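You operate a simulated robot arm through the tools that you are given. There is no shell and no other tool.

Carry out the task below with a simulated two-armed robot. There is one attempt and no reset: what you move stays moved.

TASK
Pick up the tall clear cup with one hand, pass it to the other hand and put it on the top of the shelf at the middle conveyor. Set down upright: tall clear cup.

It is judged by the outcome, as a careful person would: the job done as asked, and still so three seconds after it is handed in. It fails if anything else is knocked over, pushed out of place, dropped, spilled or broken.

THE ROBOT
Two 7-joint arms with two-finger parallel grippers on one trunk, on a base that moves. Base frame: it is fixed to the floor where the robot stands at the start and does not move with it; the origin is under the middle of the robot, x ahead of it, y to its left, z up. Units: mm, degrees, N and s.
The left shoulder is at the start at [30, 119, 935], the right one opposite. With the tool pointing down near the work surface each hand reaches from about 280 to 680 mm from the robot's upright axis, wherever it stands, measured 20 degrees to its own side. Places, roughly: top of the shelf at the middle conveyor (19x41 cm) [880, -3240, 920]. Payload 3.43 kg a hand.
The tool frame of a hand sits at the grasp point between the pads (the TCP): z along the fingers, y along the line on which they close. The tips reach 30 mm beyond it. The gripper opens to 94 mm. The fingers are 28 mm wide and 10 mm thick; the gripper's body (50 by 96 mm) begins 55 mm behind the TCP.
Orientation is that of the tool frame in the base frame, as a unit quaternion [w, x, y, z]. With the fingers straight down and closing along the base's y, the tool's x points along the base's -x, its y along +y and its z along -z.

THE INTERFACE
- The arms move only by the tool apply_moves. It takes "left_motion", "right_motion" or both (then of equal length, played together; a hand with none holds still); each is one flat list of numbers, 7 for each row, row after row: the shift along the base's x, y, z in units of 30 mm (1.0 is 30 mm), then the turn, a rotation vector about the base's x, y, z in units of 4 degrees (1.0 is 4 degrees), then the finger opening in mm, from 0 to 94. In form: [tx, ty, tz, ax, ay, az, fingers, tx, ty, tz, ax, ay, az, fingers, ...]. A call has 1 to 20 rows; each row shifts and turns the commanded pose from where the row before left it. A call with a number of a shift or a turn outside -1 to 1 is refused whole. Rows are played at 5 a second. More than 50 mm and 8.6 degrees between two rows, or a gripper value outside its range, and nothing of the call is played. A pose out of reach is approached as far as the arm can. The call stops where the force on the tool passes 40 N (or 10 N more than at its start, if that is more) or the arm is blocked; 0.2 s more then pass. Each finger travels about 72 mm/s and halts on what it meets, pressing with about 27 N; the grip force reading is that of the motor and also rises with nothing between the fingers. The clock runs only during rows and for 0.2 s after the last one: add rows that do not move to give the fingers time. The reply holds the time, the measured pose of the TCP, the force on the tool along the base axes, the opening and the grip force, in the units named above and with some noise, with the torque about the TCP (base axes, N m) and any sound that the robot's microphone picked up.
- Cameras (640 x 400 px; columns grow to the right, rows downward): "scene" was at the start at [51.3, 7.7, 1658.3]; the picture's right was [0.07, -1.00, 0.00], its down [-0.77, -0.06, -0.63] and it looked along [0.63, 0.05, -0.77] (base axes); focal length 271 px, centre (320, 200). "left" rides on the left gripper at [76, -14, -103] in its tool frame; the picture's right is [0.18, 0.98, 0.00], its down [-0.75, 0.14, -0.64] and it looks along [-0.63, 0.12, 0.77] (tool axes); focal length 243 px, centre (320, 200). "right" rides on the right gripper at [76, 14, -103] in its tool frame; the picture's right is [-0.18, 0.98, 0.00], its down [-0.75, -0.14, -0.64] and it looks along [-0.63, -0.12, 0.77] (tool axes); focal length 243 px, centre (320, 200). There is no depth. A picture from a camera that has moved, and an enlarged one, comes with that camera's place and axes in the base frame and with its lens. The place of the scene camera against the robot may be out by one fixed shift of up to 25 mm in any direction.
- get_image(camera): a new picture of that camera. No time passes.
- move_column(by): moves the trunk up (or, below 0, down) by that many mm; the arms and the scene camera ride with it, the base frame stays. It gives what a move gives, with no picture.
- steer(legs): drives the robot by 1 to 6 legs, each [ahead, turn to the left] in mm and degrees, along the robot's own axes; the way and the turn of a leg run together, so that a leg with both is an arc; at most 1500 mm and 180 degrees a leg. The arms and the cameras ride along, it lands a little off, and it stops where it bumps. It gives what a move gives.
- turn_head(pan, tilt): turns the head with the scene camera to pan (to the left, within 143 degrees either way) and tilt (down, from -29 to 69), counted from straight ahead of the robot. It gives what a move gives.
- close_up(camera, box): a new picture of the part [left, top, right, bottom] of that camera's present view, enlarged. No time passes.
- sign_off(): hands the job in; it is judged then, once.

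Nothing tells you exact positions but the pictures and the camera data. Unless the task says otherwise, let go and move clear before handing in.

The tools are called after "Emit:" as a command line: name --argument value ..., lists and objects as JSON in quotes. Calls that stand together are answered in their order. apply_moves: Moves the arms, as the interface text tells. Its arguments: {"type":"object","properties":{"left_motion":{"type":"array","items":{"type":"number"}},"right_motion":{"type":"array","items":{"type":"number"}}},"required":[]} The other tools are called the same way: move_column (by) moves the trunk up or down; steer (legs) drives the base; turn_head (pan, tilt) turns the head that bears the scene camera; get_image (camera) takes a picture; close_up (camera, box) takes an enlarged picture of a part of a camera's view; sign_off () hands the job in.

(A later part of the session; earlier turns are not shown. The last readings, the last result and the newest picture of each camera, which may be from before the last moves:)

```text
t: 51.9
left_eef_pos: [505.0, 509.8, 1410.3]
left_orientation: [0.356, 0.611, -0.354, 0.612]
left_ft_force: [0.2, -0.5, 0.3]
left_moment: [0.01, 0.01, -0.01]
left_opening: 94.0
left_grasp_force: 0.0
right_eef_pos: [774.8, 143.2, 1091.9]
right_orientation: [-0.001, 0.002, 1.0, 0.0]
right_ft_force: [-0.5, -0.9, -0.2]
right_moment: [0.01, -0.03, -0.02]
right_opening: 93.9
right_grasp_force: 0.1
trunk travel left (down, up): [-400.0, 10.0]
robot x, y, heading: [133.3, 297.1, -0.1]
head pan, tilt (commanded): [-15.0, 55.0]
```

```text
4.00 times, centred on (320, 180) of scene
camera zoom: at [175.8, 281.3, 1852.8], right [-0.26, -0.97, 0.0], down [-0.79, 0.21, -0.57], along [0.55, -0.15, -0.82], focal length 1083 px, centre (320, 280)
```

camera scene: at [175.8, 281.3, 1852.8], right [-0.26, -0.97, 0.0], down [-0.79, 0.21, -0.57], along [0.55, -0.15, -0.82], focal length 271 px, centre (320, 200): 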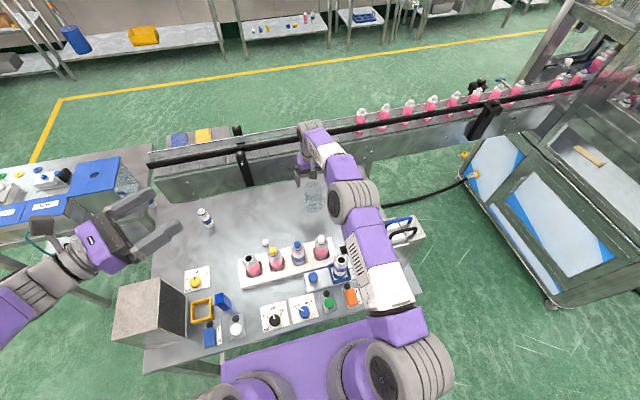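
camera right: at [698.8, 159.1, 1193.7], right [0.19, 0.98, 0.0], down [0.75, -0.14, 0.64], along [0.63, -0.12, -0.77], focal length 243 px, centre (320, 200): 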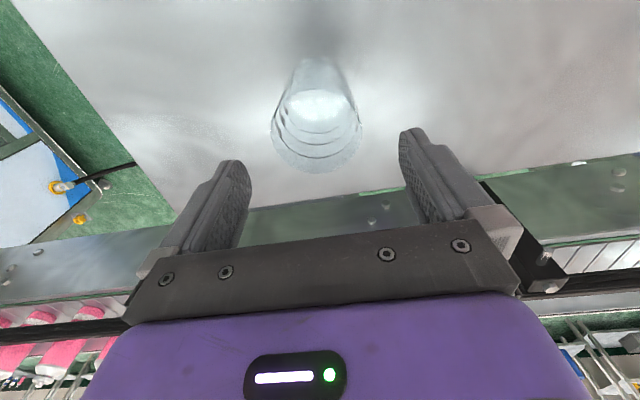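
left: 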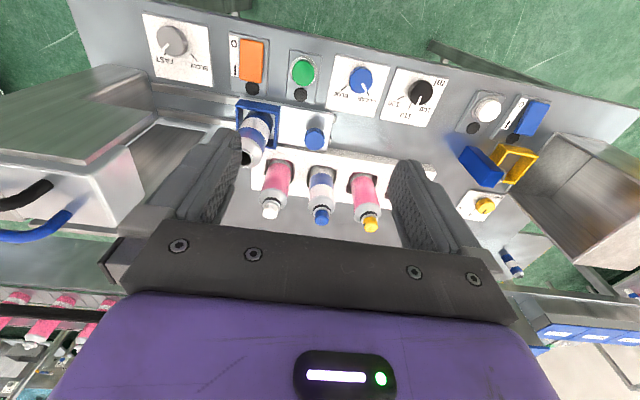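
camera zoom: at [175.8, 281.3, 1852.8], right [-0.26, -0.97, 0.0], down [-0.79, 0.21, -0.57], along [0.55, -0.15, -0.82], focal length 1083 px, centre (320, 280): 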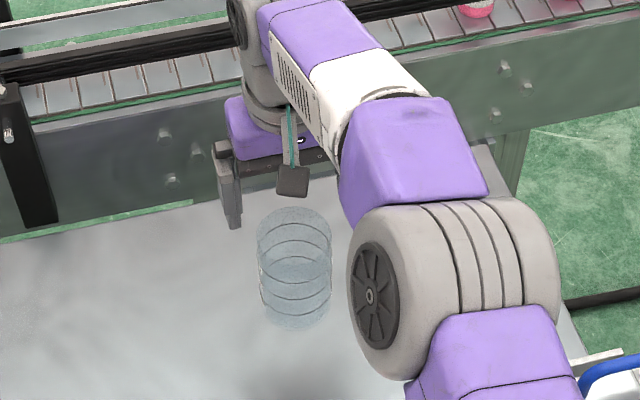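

The hand is now above the cup. I'll zoom in on the wrist view to measure the rim's centring and height.

Emit:
close_up --camera "right" --box '[240, 50, 400, 150]'

Emit:
close_up --camera "right" --box '[240, 90, 400, 190]'

```text
4.00 times, centred on (320, 100) of right
camera zoom: at [698.8, 159.1, 1193.7], right [0.19, 0.98, 0.0], down [0.75, -0.14, 0.64], along [0.63, -0.12, -0.77], focal length 970 px, centre (320, 600)
```

zoom: 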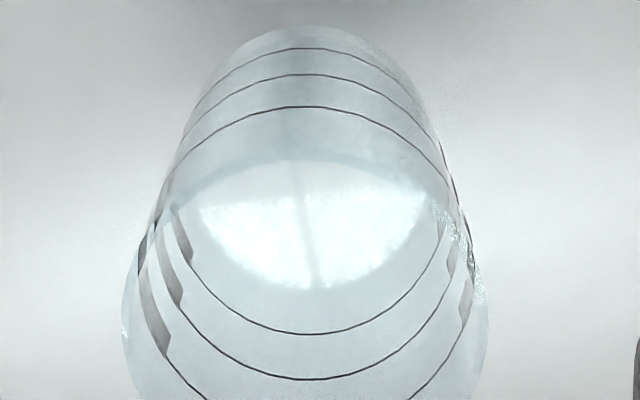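

```text
4.00 times, centred on (320, 140) of right
camera zoom: at [698.8, 159.1, 1193.7], right [0.19, 0.98, 0.0], down [0.75, -0.14, 0.64], along [0.63, -0.12, -0.77], focal length 970 px, centre (320, 440)
```

zoom: 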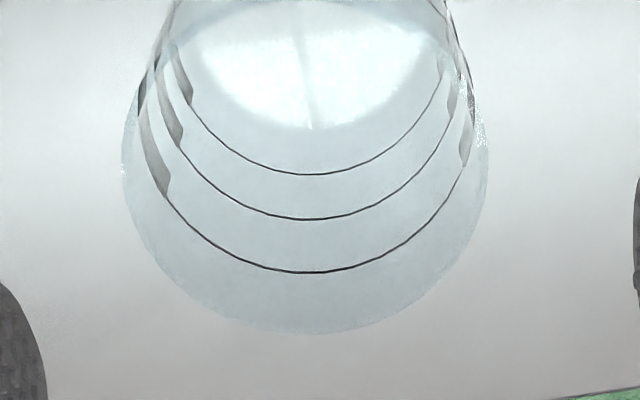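

Rim is near z≈1025 and the cup is about 3 mm to the right of the hand's centre line. Before descending I'll check how close the right elbow is to the box with the handles.

Emit:
close_up --camera "scene" --box '[310, 170, 450, 330]'

Emit:
get_image --camera "left"

```text
2.50 times, centred on (380, 250) of scene
camera zoom: at [175.8, 281.3, 1852.8], right [-0.26, -0.97, 0.0], down [-0.79, 0.21, -0.57], along [0.55, -0.15, -0.82], focal length 677 px, centre (170, 75)
```

zoom: 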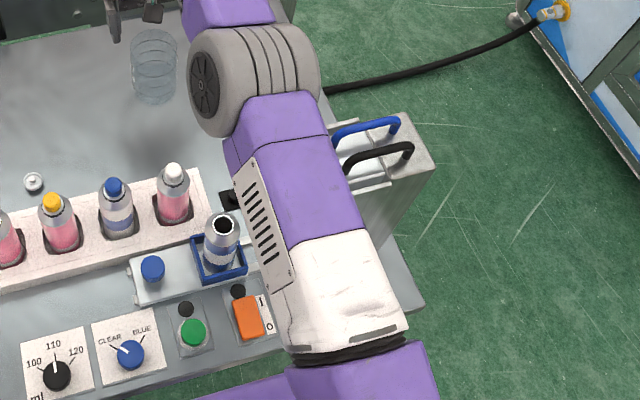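

```text
taken
camera left: at [467.2, 606.0, 1485.8], right [-0.85, -0.49, 0.19], down [-0.44, 0.49, -0.76], along [0.28, -0.73, -0.63], focal length 243 px, centre (320, 200)
```

left: 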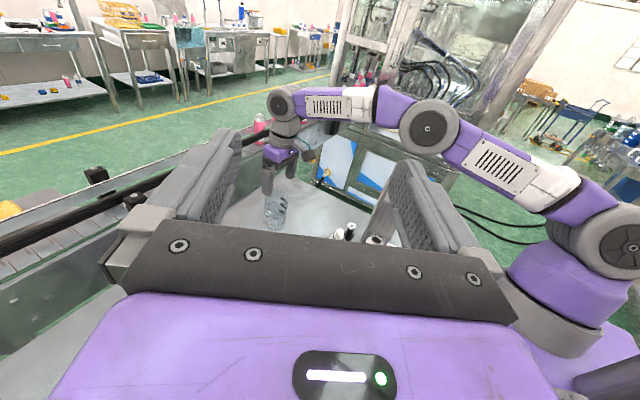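

The left camera shows the right elbow well above everything on the bench. I'll centre by -3 mm in y and descend so the fingertips straddle the upper part of the cup.

Emit:
apply_moves --right_motion '[0.03, -0.1, 0, 0, 0, 0, 94, 0, 0, -0.67, 0, 0, 0, 94, 0, 0, -0.67, 0, 0, 0, 94, 0, 0, -0.67, 0, 0, 0, 94, 0, 0, -0.6, 0, 0, 0, 94, 0, 0, 0, 0, 0, 0, 94]'

Emit:
get_image --camera "right"

Emit:
close_up --camera "left" --box '[230, 110, 350, 235]'

```text
t: 53.3
left_eef_pos: [505.6, 509.6, 1410.1]
left_orientation: [0.356, 0.611, -0.355, 0.611]
left_ft_force: [-0.4, -1.2, 0.3]
left_moment: [-0.04, 0.0, -0.04]
left_opening: 94.0
left_grasp_force: 0.0
right_eef_pos: [778.1, 139.3, 1010.6]
right_orientation: [0.0, 0.002, 1.0, -0.001]
right_ft_force: [0.3, -0.4, -0.6]
right_moment: [0.02, 0.02, 0.01]
right_opening: 94.0
right_grasp_force: 0.0
trunk travel left (down, up): [-400.0, 10.0]
robot x, y, heading: [132.2, 298.4, -0.2]
head pan, tilt (commanded): [-15.0, 55.0]
```

```text
taken
camera right: at [701.6, 155.2, 1113.5], right [0.19, 0.98, 0.0], down [0.75, -0.14, 0.64], along [0.63, -0.12, -0.77], focal length 243 px, centre (320, 200)
```

right: 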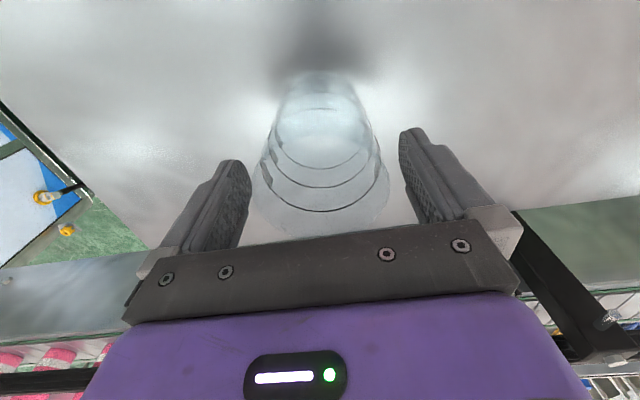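

```text
3.20 times, centred on (290, 172) of left
camera zoom: at [467.9, 605.9, 1485.7], right [-0.85, -0.49, 0.19], down [-0.44, 0.49, -0.75], along [0.28, -0.73, -0.63], focal length 776 px, centre (416, 288)
```

zoom: 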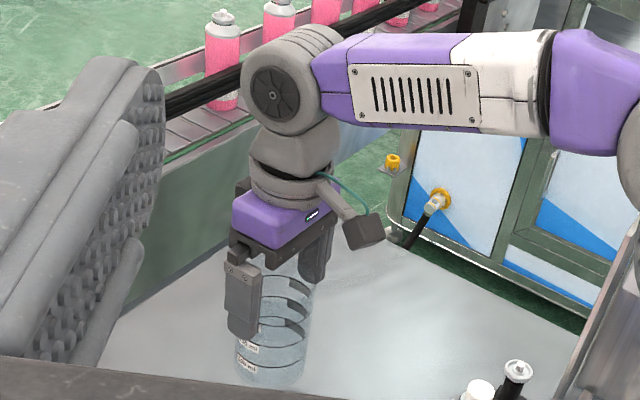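

The fingers straddle the upper cup, well centred, with about 75 mm of free cup below the tips. I'll close the right gripper now.

Emit:
apply_moves --right_motion '[0, 0, 0, 0, 0, 0, 60, 0, 0, 0, 0, 0, 0, 50, 0, 0, 0, 0, 0, 0, 50, 0, 0, 0, 0, 0, 0, 50, 0, 0, 0, 0, 0, 0, 50]'

Emit:
get_image --camera "right"

Emit:
close_up --camera "left" --box '[230, 110, 350, 235]'

```text
t: 54.5
left_eef_pos: [506.4, 509.4, 1409.4]
left_orientation: [0.356, 0.611, -0.354, 0.612]
left_ft_force: [-0.8, -0.4, -1.0]
left_moment: [0.0, 0.0, 0.02]
left_opening: 93.9
left_grasp_force: 0.0
right_eef_pos: [778.1, 138.7, 1011.5]
right_orientation: [0.0, 0.002, 1.0, 0.001]
right_ft_force: [-0.7, -0.6, 0.3]
right_moment: [0.01, 0.01, 0.0]
right_opening: 73.0
right_grasp_force: 26.6
trunk travel left (down, up): [-400.0, 10.0]
robot x, y, heading: [131.5, 298.4, -0.0]
head pan, tilt (commanded): [-15.0, 55.0]
```

```text
taken
camera right: at [701.8, 155.3, 1113.6], right [0.19, 0.98, 0.0], down [0.75, -0.14, 0.64], along [0.63, -0.12, -0.77], focal length 243 px, centre (320, 200)
```

right: 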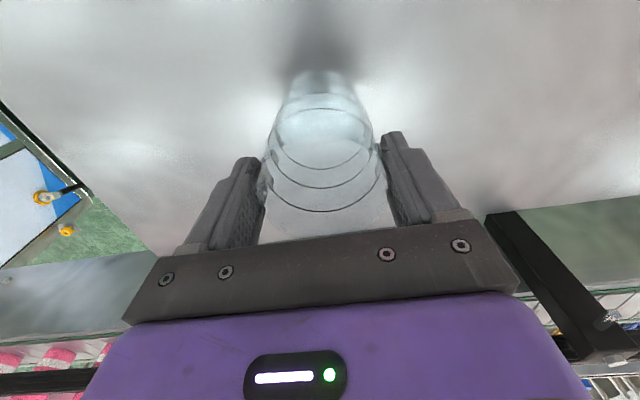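

```text
3.20 times, centred on (290, 172) of left
camera zoom: at [468.2, 605.8, 1485.6], right [-0.85, -0.49, 0.19], down [-0.44, 0.49, -0.75], along [0.28, -0.73, -0.63], focal length 776 px, centre (416, 288)
```

zoom: 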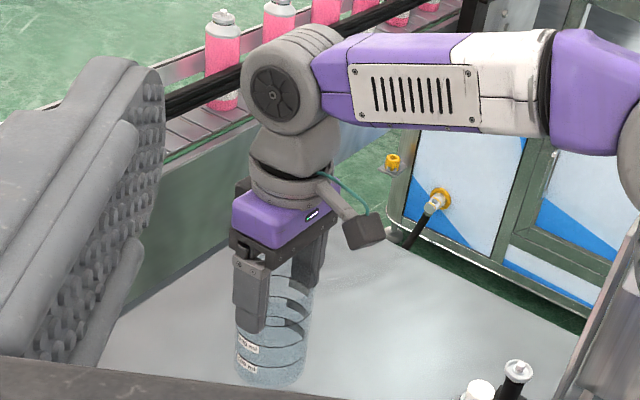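

The cup is gripped (73 mm, 26.6 N). I'll lift it slowly straight up and verify it comes along.

Emit:
apply_moves --right_motion '[0, 0, 0.3, 0, 0, 0, 50, 0, 0, 0.5, 0, 0, 0, 50, 0, 0, 0.6, 0, 0, 0, 50, 0, 0, 0.6, 0, 0, 0, 50, 0, 0, 0, 0, 0, 0, 50]'

Emit:
close_up --camera "left" --box '[230, 110, 350, 235]'

```text
t: 55.7
left_eef_pos: [506.2, 510.3, 1409.9]
left_orientation: [0.357, 0.611, -0.354, 0.612]
left_ft_force: [0.0, -0.6, 0.4]
left_moment: [0.02, 0.04, -0.02]
left_opening: 94.1
left_grasp_force: 0.1
right_eef_pos: [776.2, 141.8, 1072.4]
right_orientation: [0.0, 0.002, 1.0, 0.0]
right_ft_force: [0.2, 0.0, -1.1]
right_moment: [-0.02, 0.01, -0.01]
right_opening: 72.8
right_grasp_force: 26.7
trunk travel left (down, up): [-400.0, 10.0]
robot x, y, heading: [135.3, 301.7, -0.2]
head pan, tilt (commanded): [-15.0, 55.0]
```

```text
3.20 times, centred on (290, 172) of left
camera zoom: at [468.4, 605.8, 1485.5], right [-0.85, -0.49, 0.19], down [-0.44, 0.49, -0.75], along [0.28, -0.73, -0.63], focal length 776 px, centre (416, 288)
```

zoom: 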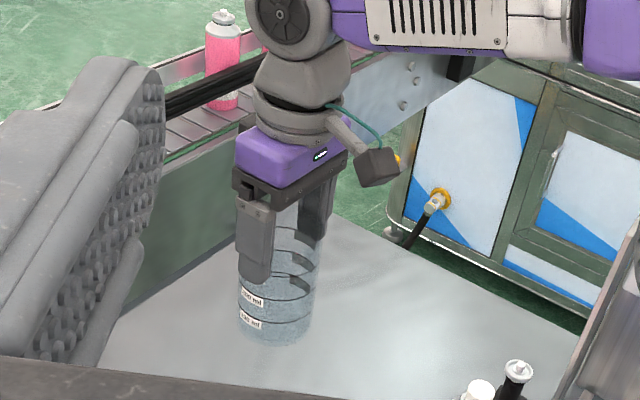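

The cup is lifted securely. I'll raise it well above the bottles and draw it back toward the robot.

Emit:
apply_moves --right_motion '[0, 0, 0.9, 0, 0, 0, 50, 0, 0, 0.9, 0, 0, 0, 50, 0, 0, 0.9, 0, 0, 0, 50, 0, 0, 0.9, 0, 0, 0, 50, 0, 0, 0.9, 0, 0, 0, 50, 0, 0, 0.9, 0, 0, 0, 50, 0, 0, 0.9, 0, 0, 0, 50, 0, 0, 0.9, 0, 0, 0, 50, 0, 0, 0.9, 0, 0, 0, 50, 0, 0, 0.9, 0, 0, 0, 50, -0.9, 0.2, 0.2, 0, 0, 0, 50, -0.9, 0.2, 0.2, 0, 0, 0, 50, -0.9, 0.2, 0.2, 0, 0, 0, 50, -0.9, 0.2, 0.2, 0, 0, 0, 50, -0.9, 0.2, 0, 0, 0, 0, 50, -0.9, 0.2, 0, 0, 0, 0, 50, -0.9, 0.2, 0, 0, 0, 0, 50, 0, 0, 0, 0, 0, 0, 50]'

Emit:
get_image --camera "left"

Emit:
get_image --camera "scene"

```text
t: 59.5
left_eef_pos: [505.8, 509.8, 1409.5]
left_orientation: [0.356, 0.611, -0.355, 0.612]
left_ft_force: [-0.6, -0.1, -0.5]
left_moment: [0.02, 0.0, 0.02]
left_opening: 93.9
left_grasp_force: 0.1
right_eef_pos: [659.9, 168.4, 1365.3]
right_orientation: [0.0, 0.001, 1.0, 0.001]
right_ft_force: [0.1, 0.4, 0.4]
right_moment: [0.0, 0.0, -0.01]
right_opening: 72.7
right_grasp_force: 27.3
right hand out of reach, approached as far as the arm can: row 5, 6, 7, 8, 9, 10, 11, 12, 13, 14, 15
trunk travel left (down, up): [-400.0, 10.0]
robot x, y, heading: [132.6, 299.0, -0.2]
head pan, tilt (commanded): [-15.0, 55.0]
```

```text
taken
camera left: at [468.1, 604.9, 1485.8], right [-0.85, -0.49, 0.19], down [-0.44, 0.49, -0.75], along [0.28, -0.73, -0.63], focal length 243 px, centre (320, 200)
```

left: 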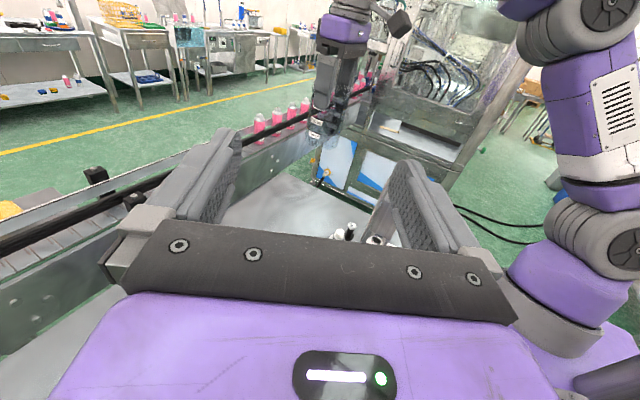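

```text
taken
camera scene: at [176.8, 280.0, 1852.7], right [-0.26, -0.97, 0.0], down [-0.79, 0.21, -0.57], along [0.55, -0.15, -0.82], focal length 271 px, centre (320, 200)
```

scene: 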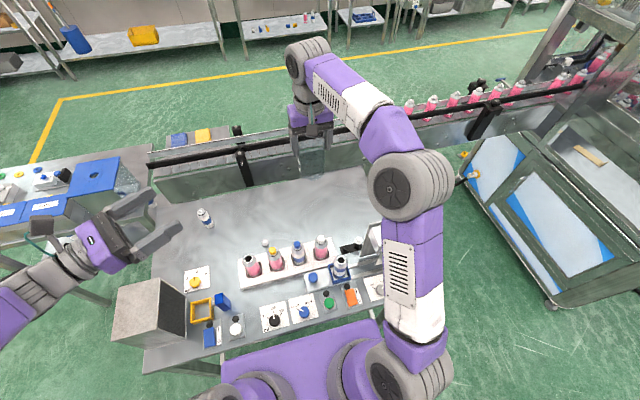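

The cup is held high at about z≈1365. Now I'll back the robot away from the bench to do the handover in open space.

Emit:
steer --legs '[[-450, 0]]'

Emit:
get_image --camera "left"

Emit:
get_image --camera "right"

```text
t: 62.2
left_eef_pos: [54.7, 510.3, 1409.5]
left_orientation: [0.356, 0.611, -0.354, 0.612]
left_ft_force: [0.0, -0.9, 0.2]
left_moment: [-0.01, 0.0, -0.04]
left_opening: 93.9
left_grasp_force: 0.1
right_eef_pos: [207.8, 170.3, 1365.8]
right_orientation: [0.0, 0.003, 1.0, 0.001]
right_ft_force: [0.3, -0.6, 0.0]
right_moment: [0.04, 0.02, -0.01]
right_opening: 72.7
right_grasp_force: 26.7
trunk travel left (down, up): [-400.0, 10.0]
robot x, y, heading: [-319.1, 304.9, 0.1]
head pan, tilt (commanded): [-15.0, 55.0]
```

```text
taken
camera left: at [17.5, 607.1, 1485.5], right [-0.85, -0.49, 0.19], down [-0.44, 0.49, -0.75], along [0.28, -0.73, -0.63], focal length 243 px, centre (320, 200)
```

left: 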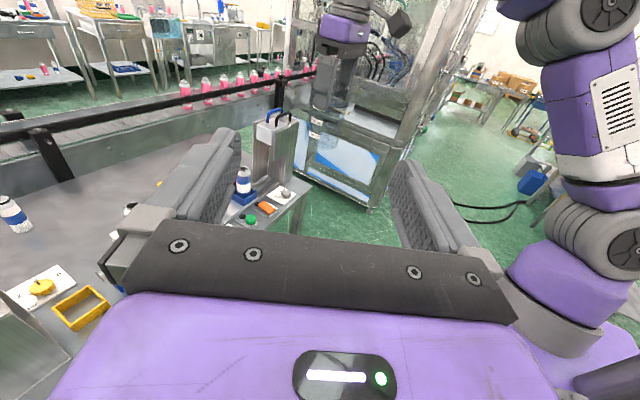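

```text
taken
camera right: at [132.7, 185.7, 1467.1], right [0.19, 0.98, 0.0], down [0.75, -0.14, 0.64], along [0.63, -0.12, -0.77], focal length 243 px, centre (320, 200)
```

right: 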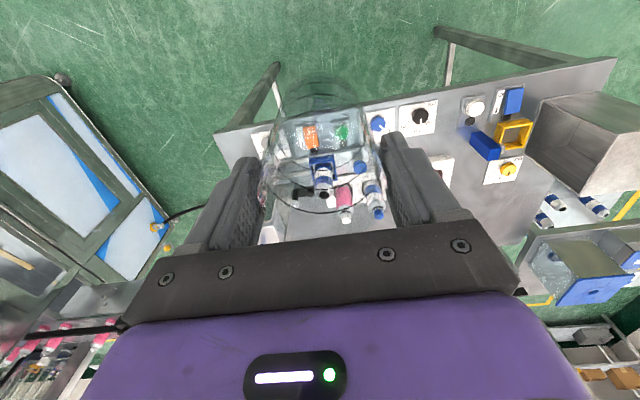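

I'm in open space at (-319, 305). I'll bring the cup to about (201, 275, 1230) with the right hand and lower the left hand to a pre-grasp distance beside it.

Emit:
apply_moves --left_motion '[0.3, -0.2, -0.995, 0, 0, 0, 94, 0.3, -0.2, -0.995, 0, 0, 0, 94, 0.3, -0.2, -0.995, 0, 0, 0, 94, 0.3, -0.2, -0.995, 0, 0, 0, 94, 0.3, -0.2, -0.995, 0, 0, 0, 94, 0.3, -0.2, -0.995, 0, 0, 0, 94, 0.3, -0.2, -0.995, 0, 0, 0, 94, 0.3, -0.2, -0.995, 0, 0, 0, 94, 0, 0, 0, 0, 0, 0, 94]' --right_motion '[-0.05, 0.5, -0.65, 0, 0, 0, 50, -0.05, 0.5, -0.65, 0, 0, 0, 50, -0.05, 0.5, -0.65, 0, 0, 0, 50, -0.05, 0.5, -0.65, 0, 0, 0, 50, -0.03, 0.5, -0.65, 0, 0, 0, 50, 0, 0.5, -0.65, 0, 0, 0, 50, 0, 0.5, -0.63, 0, 0, 0, 50, 0, 0, 0, 0, 0, 0, 50, 0, 0, 0, 0, 0, 0, 50]'

Emit:
turn_head --pan 0 --tilt 50

Emit:
get_image --camera "left"

Emit:
get_image --camera "scene"

```text
t: 64.2
left_eef_pos: [125.9, 459.6, 1169.3]
left_orientation: [0.356, 0.611, -0.355, 0.611]
left_ft_force: [1.1, 0.6, 0.4]
left_moment: [-0.01, 0.0, 0.02]
left_opening: 94.0
left_grasp_force: 0.1
right_eef_pos: [201.2, 277.0, 1228.2]
right_orientation: [0.0, 0.001, 1.0, 0.0]
right_ft_force: [-1.0, 0.1, -0.6]
right_moment: [-0.02, -0.02, -0.01]
right_opening: 72.7
right_grasp_force: 27.1
trunk travel left (down, up): [-400.0, 10.0]
robot x, y, heading: [-319.6, 301.0, -0.2]
head pan, tilt (commanded): [-15.0, 55.0]
```

```text
t: 65.0
left_eef_pos: [126.7, 460.3, 1169.3]
left_orientation: [0.357, 0.611, -0.353, 0.612]
left_ft_force: [0.7, 0.3, 0.0]
left_moment: [0.01, 0.01, 0.01]
left_opening: 94.0
left_grasp_force: 0.0
right_eef_pos: [200.6, 275.0, 1229.5]
right_orientation: [0.0, 0.001, 1.0, 0.0]
right_ft_force: [0.3, -0.4, -0.3]
right_moment: [0.02, -0.01, 0.02]
right_opening: 72.6
right_grasp_force: 26.7
trunk travel left (down, up): [-400.0, 10.0]
robot x, y, heading: [-320.2, 296.3, -0.2]
head pan, tilt (commanded): [0.0, 50.0]
```

```text
taken
camera left: at [88.4, 556.6, 1245.8], right [-0.85, -0.49, 0.19], down [-0.44, 0.49, -0.75], along [0.28, -0.73, -0.63], focal length 243 px, centre (320, 200)
```

left: 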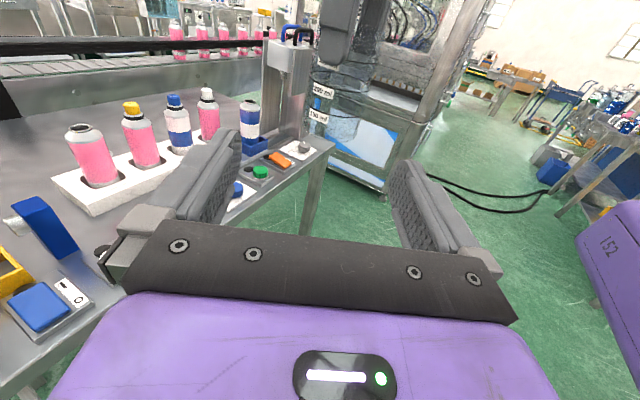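

```text
taken
camera scene: at [-266.6, 301.1, 1859.2], right [0.0, -1.0, 0.0], down [-0.77, 0.0, -0.64], along [0.64, 0.0, -0.77], focal length 271 px, centre (320, 200)
```

scene: 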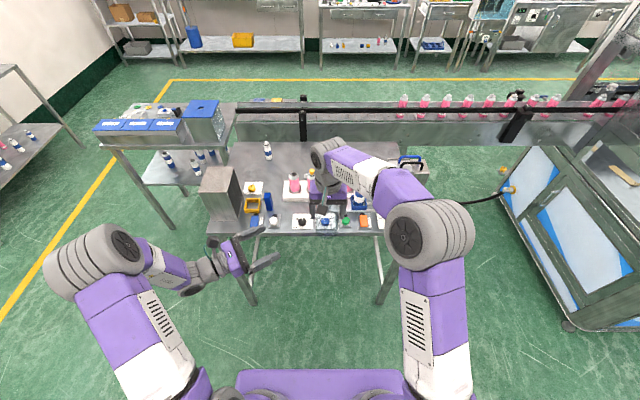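

The left camera sees the cup ahead near (322,105). I'll zoom in to align the left hand with the cup axis.

Emit:
close_up --camera "left" --box '[230, 20, 420, 200]'

Emit:
close_up --camera "scene" --box '[180, 150, 380, 310]'

```text
2.22 times, centred on (325, 110) of left
camera zoom: at [88.4, 556.6, 1245.8], right [-0.85, -0.49, 0.19], down [-0.44, 0.49, -0.75], along [0.28, -0.73, -0.63], focal length 539 px, centre (309, 400)
```

zoom: 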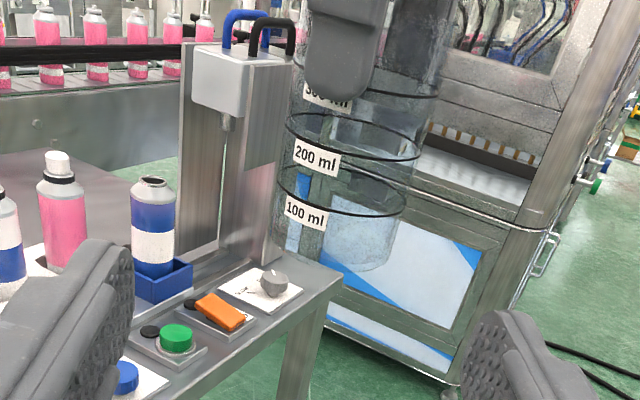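

```text
2.50 times, centred on (280, 230) of scene
camera zoom: at [-266.6, 301.1, 1859.2], right [0.0, -1.0, 0.0], down [-0.77, 0.0, -0.64], along [0.64, 0.0, -0.77], focal length 677 px, centre (420, 125)
```

zoom: 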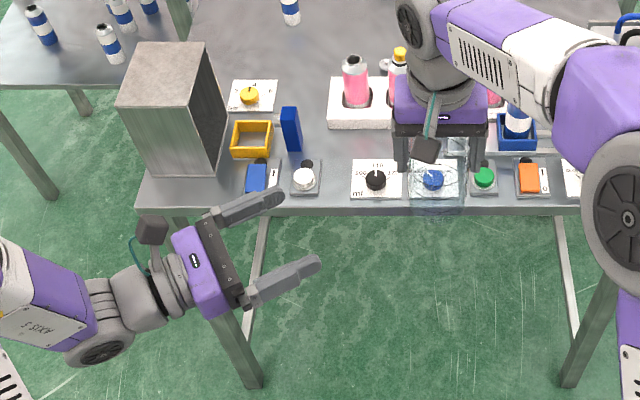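

The cup base sits ~108 mm below the right TCP, so the left hand at z≈1166 will grip it ~45 mm above its base, below the right fingertips. I'll shift sideways into line and advance partway.

Emit:
apply_moves --left_motion '[-0.8, -0.457, -0.1, 0, 0, 0, 94, 0.414, -0.723, 0, 0, 0, 0, 94, 0.414, -0.723, 0, 0, 0, 0, 94, 0.414, -0.723, 0, 0, 0, 0, 94, 0.414, -0.723, 0, 0, 0, 0, 94, 0, 0, 0, 0, 0, 0, 94]'

Emit:
close_up --camera "left" --box '[200, 40, 440, 260]'

Emit:
close_up --camera "scene" --box '[220, 170, 380, 270]'

Emit:
get_image --camera "right"

```text
t: 66.4
left_eef_pos: [152.8, 359.2, 1166.9]
left_orientation: [0.356, 0.611, -0.353, 0.612]
left_ft_force: [0.2, 0.3, -0.4]
left_moment: [0.0, 0.01, 0.02]
left_opening: 94.3
left_grasp_force: 0.1
right_eef_pos: [200.9, 275.9, 1228.3]
right_orientation: [0.0, 0.002, 1.0, 0.0]
right_ft_force: [0.5, -0.5, -0.7]
right_moment: [-0.01, 0.0, 0.03]
right_opening: 72.6
right_grasp_force: 27.1
trunk travel left (down, up): [-400.0, 10.0]
robot x, y, heading: [-319.5, 297.3, -0.2]
head pan, tilt (commanded): [0.0, 50.0]
```

```text
1.82 times, centred on (320, 150) of left
camera zoom: at [114.1, 456.7, 1241.4], right [-0.85, -0.49, 0.19], down [-0.44, 0.49, -0.75], along [0.28, -0.73, -0.63], focal length 441 px, centre (320, 291)
```

zoom: 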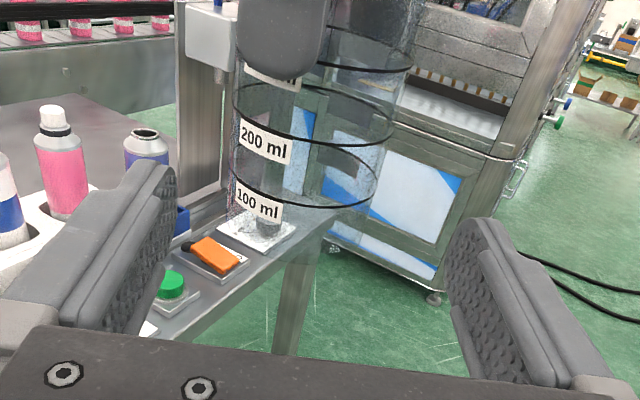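

```text
4.00 times, centred on (300, 220) of scene
camera zoom: at [-267.2, 301.7, 1859.3], right [0.0, -1.0, 0.0], down [-0.77, 0.0, -0.64], along [0.64, 0.0, -0.77], focal length 1083 px, centre (400, 120)
```

zoom: 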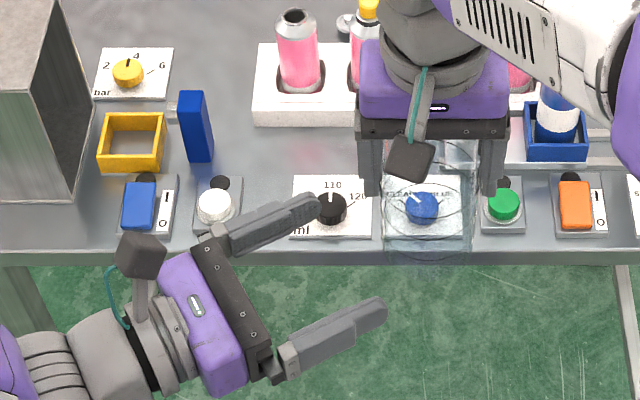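

```text
taken
camera right: at [125.0, 291.7, 1330.9], right [0.19, 0.98, 0.0], down [0.75, -0.14, 0.64], along [0.63, -0.12, -0.77], focal length 243 px, centre (320, 200)
```

right: 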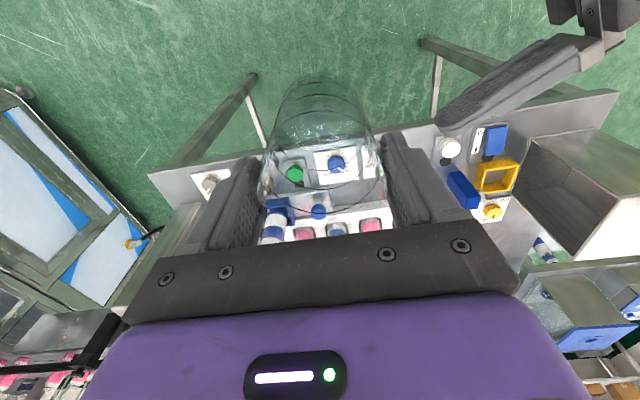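

By pose and by view the left hand is aligned within about 5 mm. I'll make a 3 mm correction and advance until the cup is between the left fingers.

Emit:
apply_moves --left_motion '[0.087, 0.05, 0, 0, 0, 0, 94, 0.33, -0.58, 0, 0, 0, 0, 94, 0.33, -0.58, 0, 0, 0, 0, 94, 0.33, -0.58, 0, 0, 0, 0, 94, 0, 0, 0, 0, 0, 0, 94]'

Emit:
get_image --camera "left"

Emit:
close_up --camera "scene" --box '[240, 170, 400, 270]'

Emit:
get_image --camera "right"

```text
t: 67.6
left_eef_pos: [183.7, 311.4, 1167.0]
left_orientation: [0.356, 0.611, -0.354, 0.612]
left_ft_force: [-1.1, -0.3, -0.4]
left_moment: [-0.01, 0.01, 0.0]
left_opening: 94.1
left_grasp_force: 0.1
right_eef_pos: [201.6, 275.3, 1229.3]
right_orientation: [0.0, 0.002, 1.0, 0.0]
right_ft_force: [0.3, 1.2, -0.5]
right_moment: [0.02, 0.01, -0.01]
right_opening: 72.8
right_grasp_force: 27.1
trunk travel left (down, up): [-400.0, 10.0]
robot x, y, heading: [-318.2, 301.6, -0.4]
head pan, tilt (commanded): [0.0, 50.0]
```

```text
taken
camera left: at [146.3, 407.9, 1244.0], right [-0.85, -0.49, 0.19], down [-0.44, 0.49, -0.75], along [0.28, -0.73, -0.63], focal length 243 px, centre (320, 200)
```

left: 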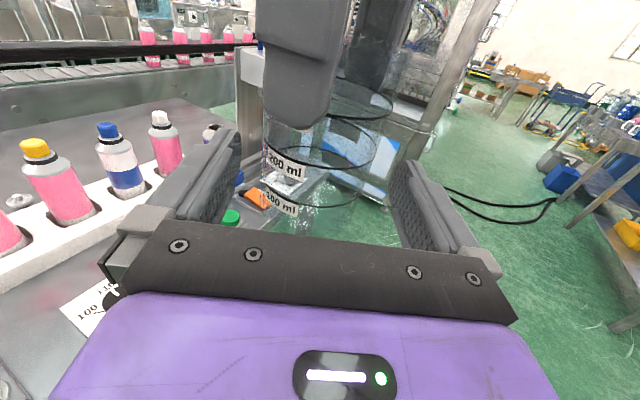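

```text
4.00 times, centred on (320, 220) of scene
camera zoom: at [-266.9, 301.5, 1859.2], right [0.0, -1.0, 0.0], down [-0.77, 0.0, -0.64], along [0.64, 0.0, -0.77], focal length 1083 px, centre (320, 120)
```

zoom: 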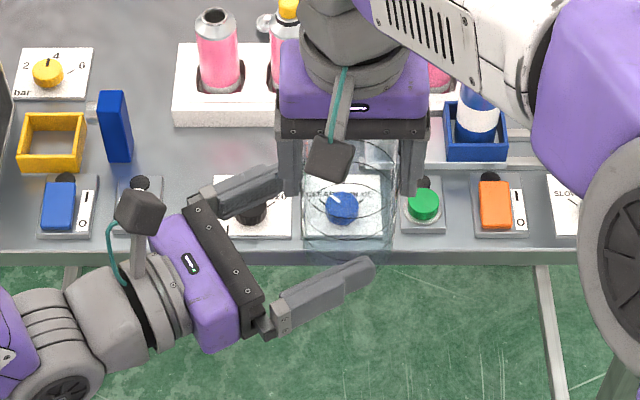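

```text
taken
camera right: at [125.3, 291.5, 1330.7], right [0.19, 0.98, 0.0], down [0.75, -0.14, 0.64], along [0.63, -0.12, -0.77], focal length 243 px, centre (320, 200)
```

right: 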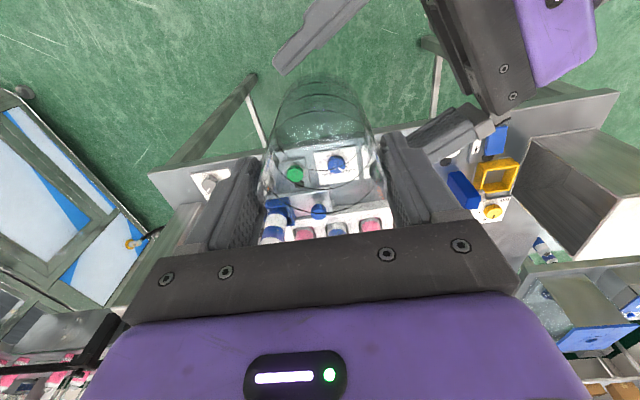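

The cup is centred between the left fingers; about 40 mm remains to the axis. I'll advance the rest and then check.

Emit:
apply_moves --left_motion '[0.33, -0.58, 0, 0, 0, 0, 94, 0.33, -0.58, 0, 0, 0, 0, 94, 0, 0, 0, 0, 0, 0, 94]'

Emit:
get_image --camera "left"

Emit:
close_up --camera "scene" --box '[240, 170, 400, 270]'

Emit:
get_image --camera "right"

```text
t: 68.4
left_eef_pos: [204.9, 275.5, 1168.4]
left_orientation: [0.357, 0.611, -0.354, 0.612]
left_ft_force: [0.1, -0.1, 1.3]
left_moment: [0.04, 0.01, -0.01]
left_opening: 93.9
left_grasp_force: 0.0
right_eef_pos: [200.6, 276.2, 1228.8]
right_orientation: [0.0, 0.001, 1.0, 0.0]
right_ft_force: [0.5, -0.4, 0.6]
right_moment: [0.01, 0.03, 0.01]
right_opening: 72.9
right_grasp_force: 26.8
trunk travel left (down, up): [-400.0, 10.0]
robot x, y, heading: [-319.2, 303.2, -0.3]
head pan, tilt (commanded): [0.0, 50.0]
```

```text
taken
camera left: at [166.4, 372.4, 1244.0], right [-0.85, -0.49, 0.19], down [-0.44, 0.49, -0.75], along [0.28, -0.73, -0.63], focal length 243 px, centre (320, 200)
```

left: 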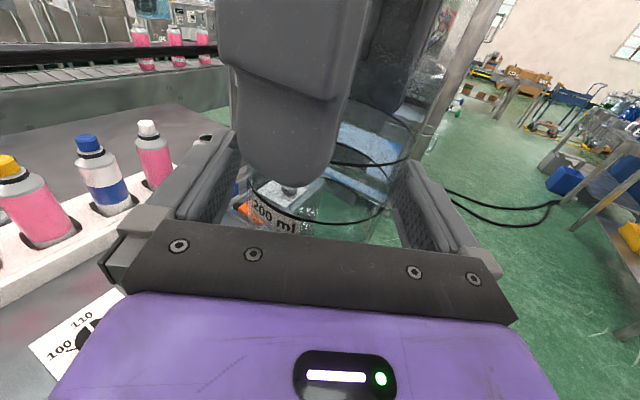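

```text
4.00 times, centred on (320, 220) of scene
camera zoom: at [-267.0, 301.6, 1859.3], right [0.0, -1.0, 0.0], down [-0.77, 0.0, -0.64], along [0.64, 0.0, -0.77], focal length 1083 px, centre (320, 120)
```

zoom: 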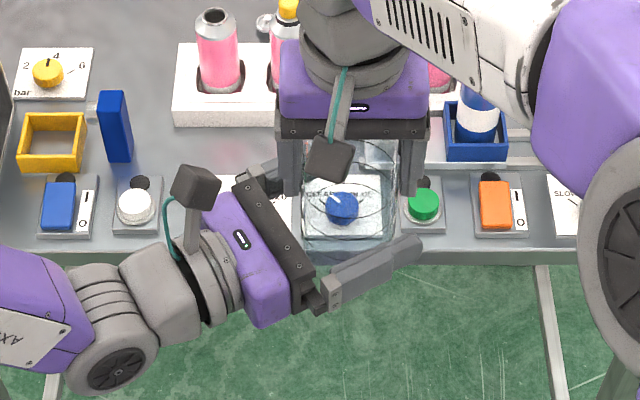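

```text
taken
camera right: at [125.2, 291.6, 1330.8], right [0.19, 0.98, 0.0], down [0.75, -0.14, 0.64], along [0.63, -0.12, -0.77], focal length 243 px, centre (320, 200)
```

right: 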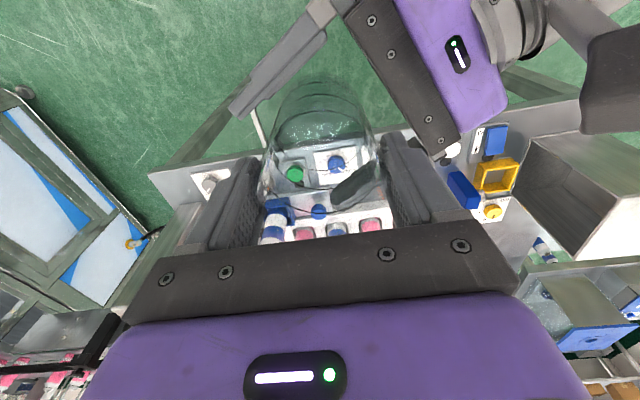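

The left hand surrounds the lower cup, centred. I'll close the left gripper while the right keeps holding.

Emit:
apply_moves --left_motion '[0, 0, 0, 0, 0, 0, 80, 0, 0, 0, 0, 0, 0, 70, 0, 0, 0, 0, 0, 0, 50, 0, 0, 0, 0, 0, 0, 50, 0, 0, 0, 0, 0, 0, 50, 0, 0, 0, 0, 0, 0, 50]' --right_motion '[0, 0, 0, 0, 0, 0, 50, 0, 0, 0, 0, 0, 0, 50, 0, 0, 0, 0, 0, 0, 50, 0, 0, 0, 0, 0, 0, 50, 0, 0, 0, 0, 0, 0, 50, 0, 0, 0, 0, 0, 0, 50]'

Emit:
get_image --camera "left"

Emit:
get_image --camera "right"

```text
t: 69.8
left_eef_pos: [204.2, 276.3, 1167.9]
left_orientation: [0.356, 0.612, -0.353, 0.612]
left_ft_force: [9.7, 1.7, -0.8]
left_moment: [-0.09, 0.35, -0.01]
left_opening: 76.3
left_grasp_force: 27.3
right_eef_pos: [201.1, 275.8, 1228.9]
right_orientation: [0.0, 0.001, 1.0, 0.0]
right_ft_force: [-10.2, -0.9, 0.0]
right_moment: [-0.01, 0.21, 0.01]
right_opening: 72.7
right_grasp_force: 27.4
trunk travel left (down, up): [-400.0, 10.0]
robot x, y, heading: [-321.3, 296.3, -0.1]
head pan, tilt (commanded): [0.0, 50.0]
```

```text
taken
camera left: at [166.8, 372.8, 1243.8], right [-0.85, -0.49, 0.19], down [-0.44, 0.48, -0.75], along [0.28, -0.73, -0.63], focal length 243 px, centre (320, 200)
```

left: 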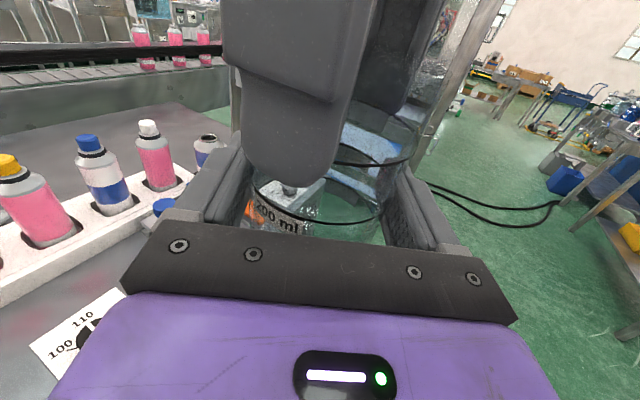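

```text
taken
camera right: at [125.1, 291.3, 1330.7], right [0.19, 0.98, 0.0], down [0.75, -0.14, 0.64], along [0.63, -0.12, -0.77], focal length 243 px, centre (320, 200)
```

right: 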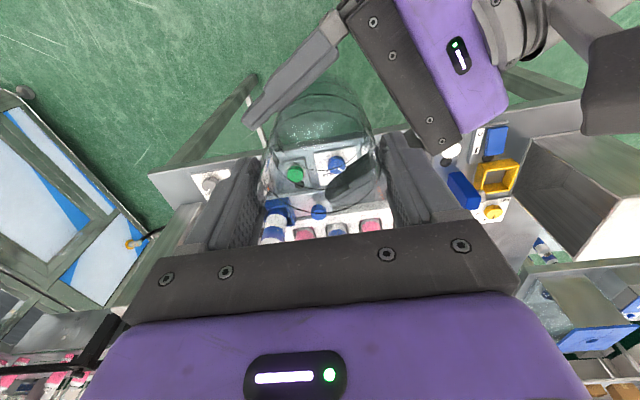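

Left grip reads 27 N but there's about 10 N of side load between the hands, so one left finger presses harder. I'll look closer at both finger contacts before releasing.

Emit:
close_up --camera "left" --box '[190, 130, 450, 260]'

Emit:
close_up --camera "right" --box '[220, 60, 420, 220]'

Emit:
close_up --camera "scene" --box '[290, 190, 370, 250]'

```text
2.46 times, centred on (320, 195) of left
camera zoom: at [166.8, 372.8, 1243.8], right [-0.85, -0.49, 0.19], down [-0.44, 0.48, -0.75], along [0.28, -0.73, -0.63], focal length 597 px, centre (320, 212)
```

zoom: 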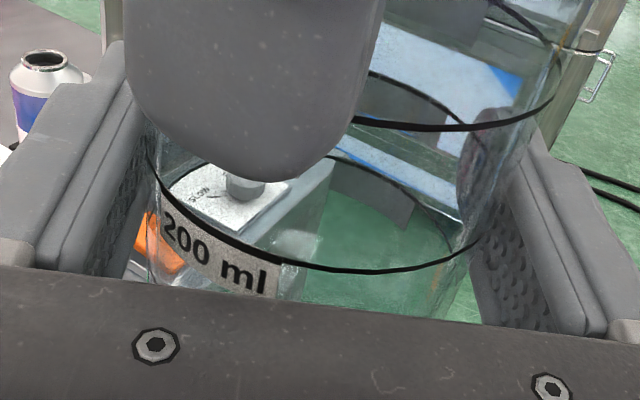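

```text
2.50 times, centred on (320, 140) of right
camera zoom: at [125.1, 291.3, 1330.7], right [0.19, 0.98, 0.0], down [0.75, -0.14, 0.64], along [0.63, -0.12, -0.77], focal length 606 px, centre (320, 350)
```

zoom: 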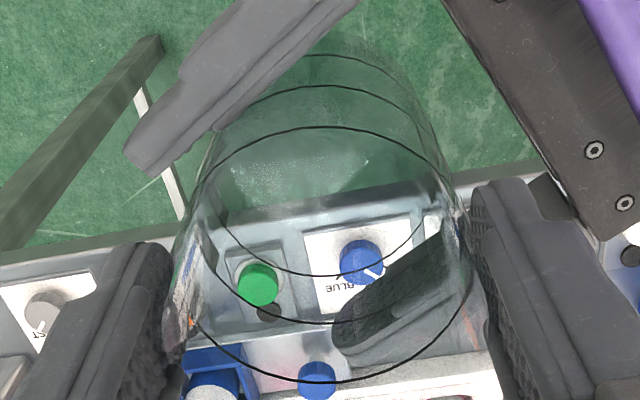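

```text
6.67 times, centred on (330, 220) of scene
camera zoom: at [-266.7, 301.2, 1859.2], right [0.0, -1.0, 0.0], down [-0.77, 0.0, -0.64], along [0.64, 0.0, -0.77], focal length 1804 px, centre (253, 67)
```

zoom: 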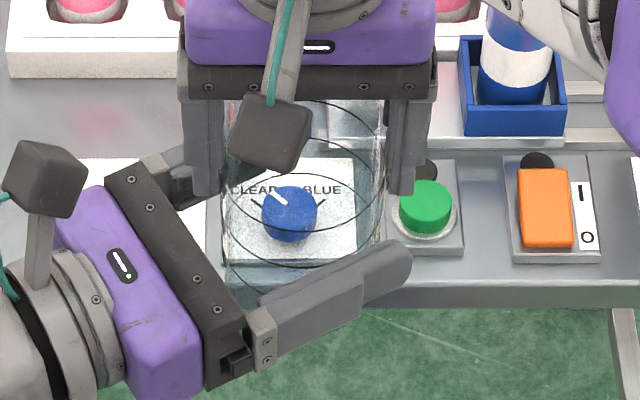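

The load suggests the cup is ~2 mm off-centre toward the far left finger. I'll reopen the left gripper slightly, shift 2 mm, and close again.

Emit:
apply_moves --left_motion '[0, 0, 0, 0, 0, 0, 88, 0.055, 0.032, 0, 0, 0, 0, 88, 0, 0, 0, 0, 0, 0, 80, 0, 0, 0, 0, 0, 0, 60, 0, 0, 0, 0, 0, 0, 50, 0, 0, 0, 0, 0, 0, 50, 0, 0, 0, 0, 0, 0, 50]'

Emit:
close_up --camera "left" --box '[190, 130, 450, 260]'

```text
t: 71.4
left_eef_pos: [204.9, 276.7, 1168.4]
left_orientation: [0.356, 0.611, -0.355, 0.612]
left_ft_force: [-6.9, -1.8, 0.8]
left_moment: [0.05, -0.18, -0.09]
left_opening: 76.2
left_grasp_force: 27.0
right_eef_pos: [200.9, 276.4, 1229.7]
right_orientation: [0.0, 0.002, 1.0, 0.0]
right_ft_force: [7.8, 2.1, -1.6]
right_moment: [0.09, -0.25, 0.11]
right_opening: 72.5
right_grasp_force: 27.1
trunk travel left (down, up): [-400.0, 10.0]
robot x, y, heading: [-315.3, 297.7, -0.3]
head pan, tilt (commanded): [0.0, 50.0]
```

```text
2.46 times, centred on (320, 195) of left
camera zoom: at [168.2, 373.1, 1244.1], right [-0.85, -0.48, 0.19], down [-0.44, 0.49, -0.75], along [0.28, -0.73, -0.63], focal length 597 px, centre (320, 212)
```

zoom: 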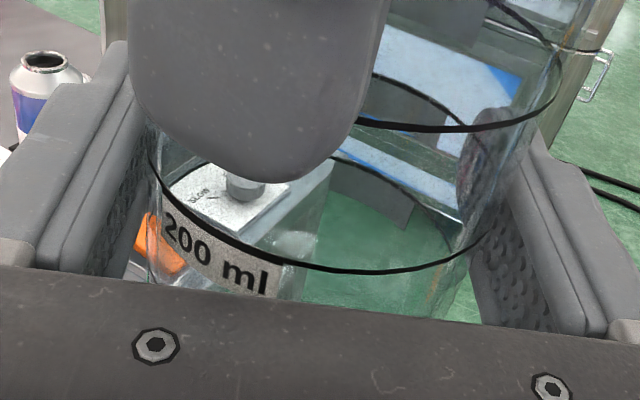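

Now the load has reversed, so both left fingers are truly in contact at 76 mm and the balance is midway. I'll shift back 0.9 mm to relax the load and then release the right hand.

Emit:
apply_moves --left_motion '[-0.026, -0.015, 0, 0, 0, 0, 50, 0, 0, 0, 0, 0, 0, 50, 0, 0, 0, 0, 0, 0, 50]' --right_motion '[0, 0, 0, 0, 0, 0, 50, 0, 0, 0, 0, 0, 0, 50, 0, 0, 0, 0, 0, 0, 50]'

```text
t: 72.2
left_eef_pos: [205.9, 276.7, 1168.1]
left_orientation: [0.356, 0.611, -0.354, 0.612]
left_ft_force: [-3.2, -1.4, 0.5]
left_moment: [0.09, -0.04, -0.2]
left_opening: 76.2
left_grasp_force: 26.7
right_eef_pos: [201.3, 275.9, 1228.5]
right_orientation: [0.001, 0.001, 1.0, 0.0]
right_ft_force: [2.9, 2.9, -1.0]
right_moment: [0.04, -0.19, 0.19]
right_opening: 72.6
right_grasp_force: 27.0
trunk travel left (down, up): [-400.0, 10.0]
robot x, y, heading: [-318.0, 294.7, -0.1]
head pan, tilt (commanded): [0.0, 50.0]
```

The load has dropped to about 3 N, and the left hand holds the cup firmly. I'll open the right hand and raise it straight up off the cup.

Emit:
apply_moves --left_motion '[0, 0, 0, 0, 0, 0, 50, 0, 0, 0, 0, 0, 0, 50, 0, 0, 0, 0, 0, 0, 50, 0, 0, 0, 0, 0, 0, 50]' --right_motion '[0, 0, 0, 0, 0, 0, 80, 0, 0, 0, 0, 0, 0, 94, 0, 0, 0, 0, 0, 0, 94, 0, 0, 0, 0, 0, 0, 94]'

Emit:
get_image --camera "right"

Emit:
close_up --camera "scene" --box '[250, 170, 390, 270]'

```text
t: 73.2
left_eef_pos: [204.8, 276.1, 1168.7]
left_orientation: [0.355, 0.612, -0.354, 0.612]
left_ft_force: [0.4, 0.4, -0.6]
left_moment: [-0.01, 0.05, 0.01]
left_opening: 75.7
left_grasp_force: 26.7
right_eef_pos: [202.2, 276.6, 1228.2]
right_orientation: [0.0, 0.002, 1.0, 0.001]
right_ft_force: [-0.3, -0.1, -0.4]
right_moment: [0.02, 0.0, 0.0]
right_opening: 94.0
right_grasp_force: 0.1
trunk travel left (down, up): [-400.0, 10.0]
robot x, y, heading: [-320.6, 299.5, -0.1]
head pan, tilt (commanded): [0.0, 50.0]
```

```text
taken
camera right: at [125.4, 291.3, 1330.7], right [0.19, 0.98, 0.0], down [0.75, -0.14, 0.64], along [0.63, -0.12, -0.77], focal length 243 px, centre (320, 200)
```

right: 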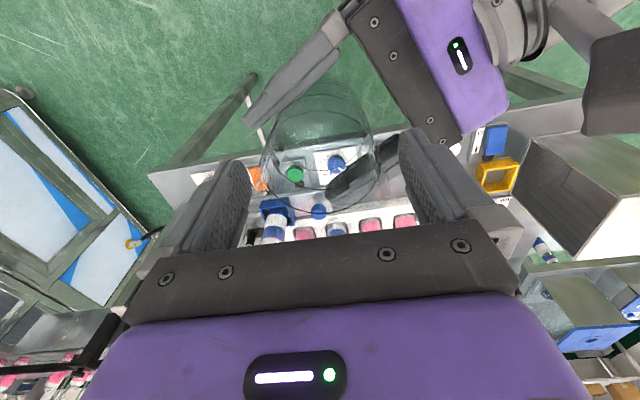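

```text
4.00 times, centred on (320, 220) of scene
camera zoom: at [-266.7, 301.2, 1859.2], right [0.0, -1.0, 0.0], down [-0.77, 0.0, -0.64], along [0.64, 0.0, -0.77], focal length 1083 px, centre (320, 120)
```

zoom: 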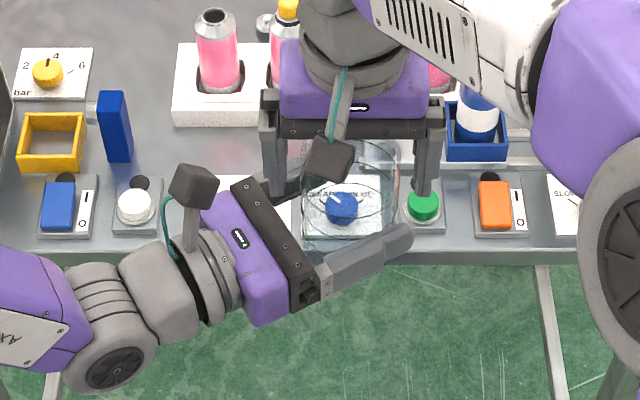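

The left hand alone holds the cup upright. I'll separate the hands vertically, right up and left down together.

Emit:
apply_moves --left_motion '[0, 0, -0.4, 0, 0, 0, 50, 0, 0, -0.6, 0, 0, 0, 50, 0, 0, -0.6, 0, 0, 0, 50, 0, 0, -0.5, 0, 0, 0, 50, 0, 0, 0, 0, 0, 0, 50]' --right_motion '[0, 0, 0.5, 0, 0, 0, 94, 0, 0, 0.6, 0, 0, 0, 94, 0, 0, 0.6, 0, 0, 0, 94, 0, 0, 0.5, 0, 0, 0, 94, 0, 0, 0, 0, 0, 0, 94]'

Emit:
get_image --camera "left"

Emit:
close_up --camera "scene" --box '[240, 170, 400, 290]'

Emit:
get_image --camera "right"

```text
t: 74.4
left_eef_pos: [204.6, 274.5, 1104.9]
left_orientation: [0.356, 0.611, -0.355, 0.612]
left_ft_force: [-0.9, -0.1, -0.6]
left_moment: [-0.04, 0.0, 0.01]
left_opening: 75.2
left_grasp_force: 27.5
right_eef_pos: [201.0, 274.5, 1295.1]
right_orientation: [-0.001, 0.002, 1.0, 0.001]
right_ft_force: [-0.3, 0.5, -1.2]
right_moment: [0.02, -0.02, 0.01]
right_opening: 93.7
right_grasp_force: 0.0
trunk travel left (down, up): [-400.0, 10.0]
robot x, y, heading: [-320.3, 296.1, -0.2]
head pan, tilt (commanded): [0.0, 50.0]
```

```text
taken
camera left: at [167.1, 371.2, 1180.4], right [-0.85, -0.49, 0.19], down [-0.44, 0.49, -0.75], along [0.28, -0.73, -0.63], focal length 243 px, centre (320, 200)
```

left: 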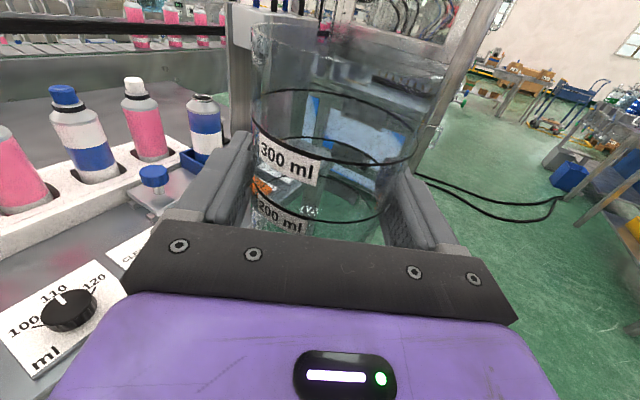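

```text
3.33 times, centred on (320, 230) of scene
camera zoom: at [-266.7, 301.0, 1859.2], right [0.0, -1.0, 0.0], down [-0.77, 0.0, -0.64], along [0.64, 0.0, -0.77], focal length 902 px, centre (320, 100)
```

zoom: 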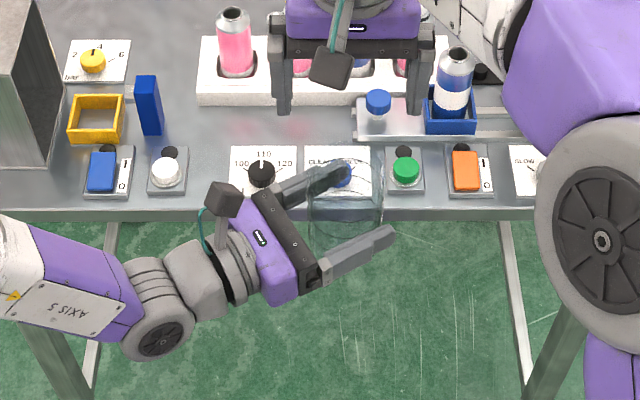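

```text
taken
camera right: at [125.4, 289.5, 1397.4], right [0.19, 0.98, 0.0], down [0.75, -0.14, 0.64], along [0.63, -0.12, -0.77], focal length 243 px, centre (320, 200)
```

right: 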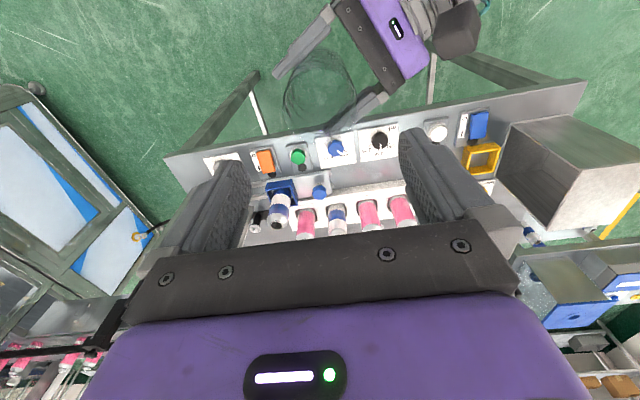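

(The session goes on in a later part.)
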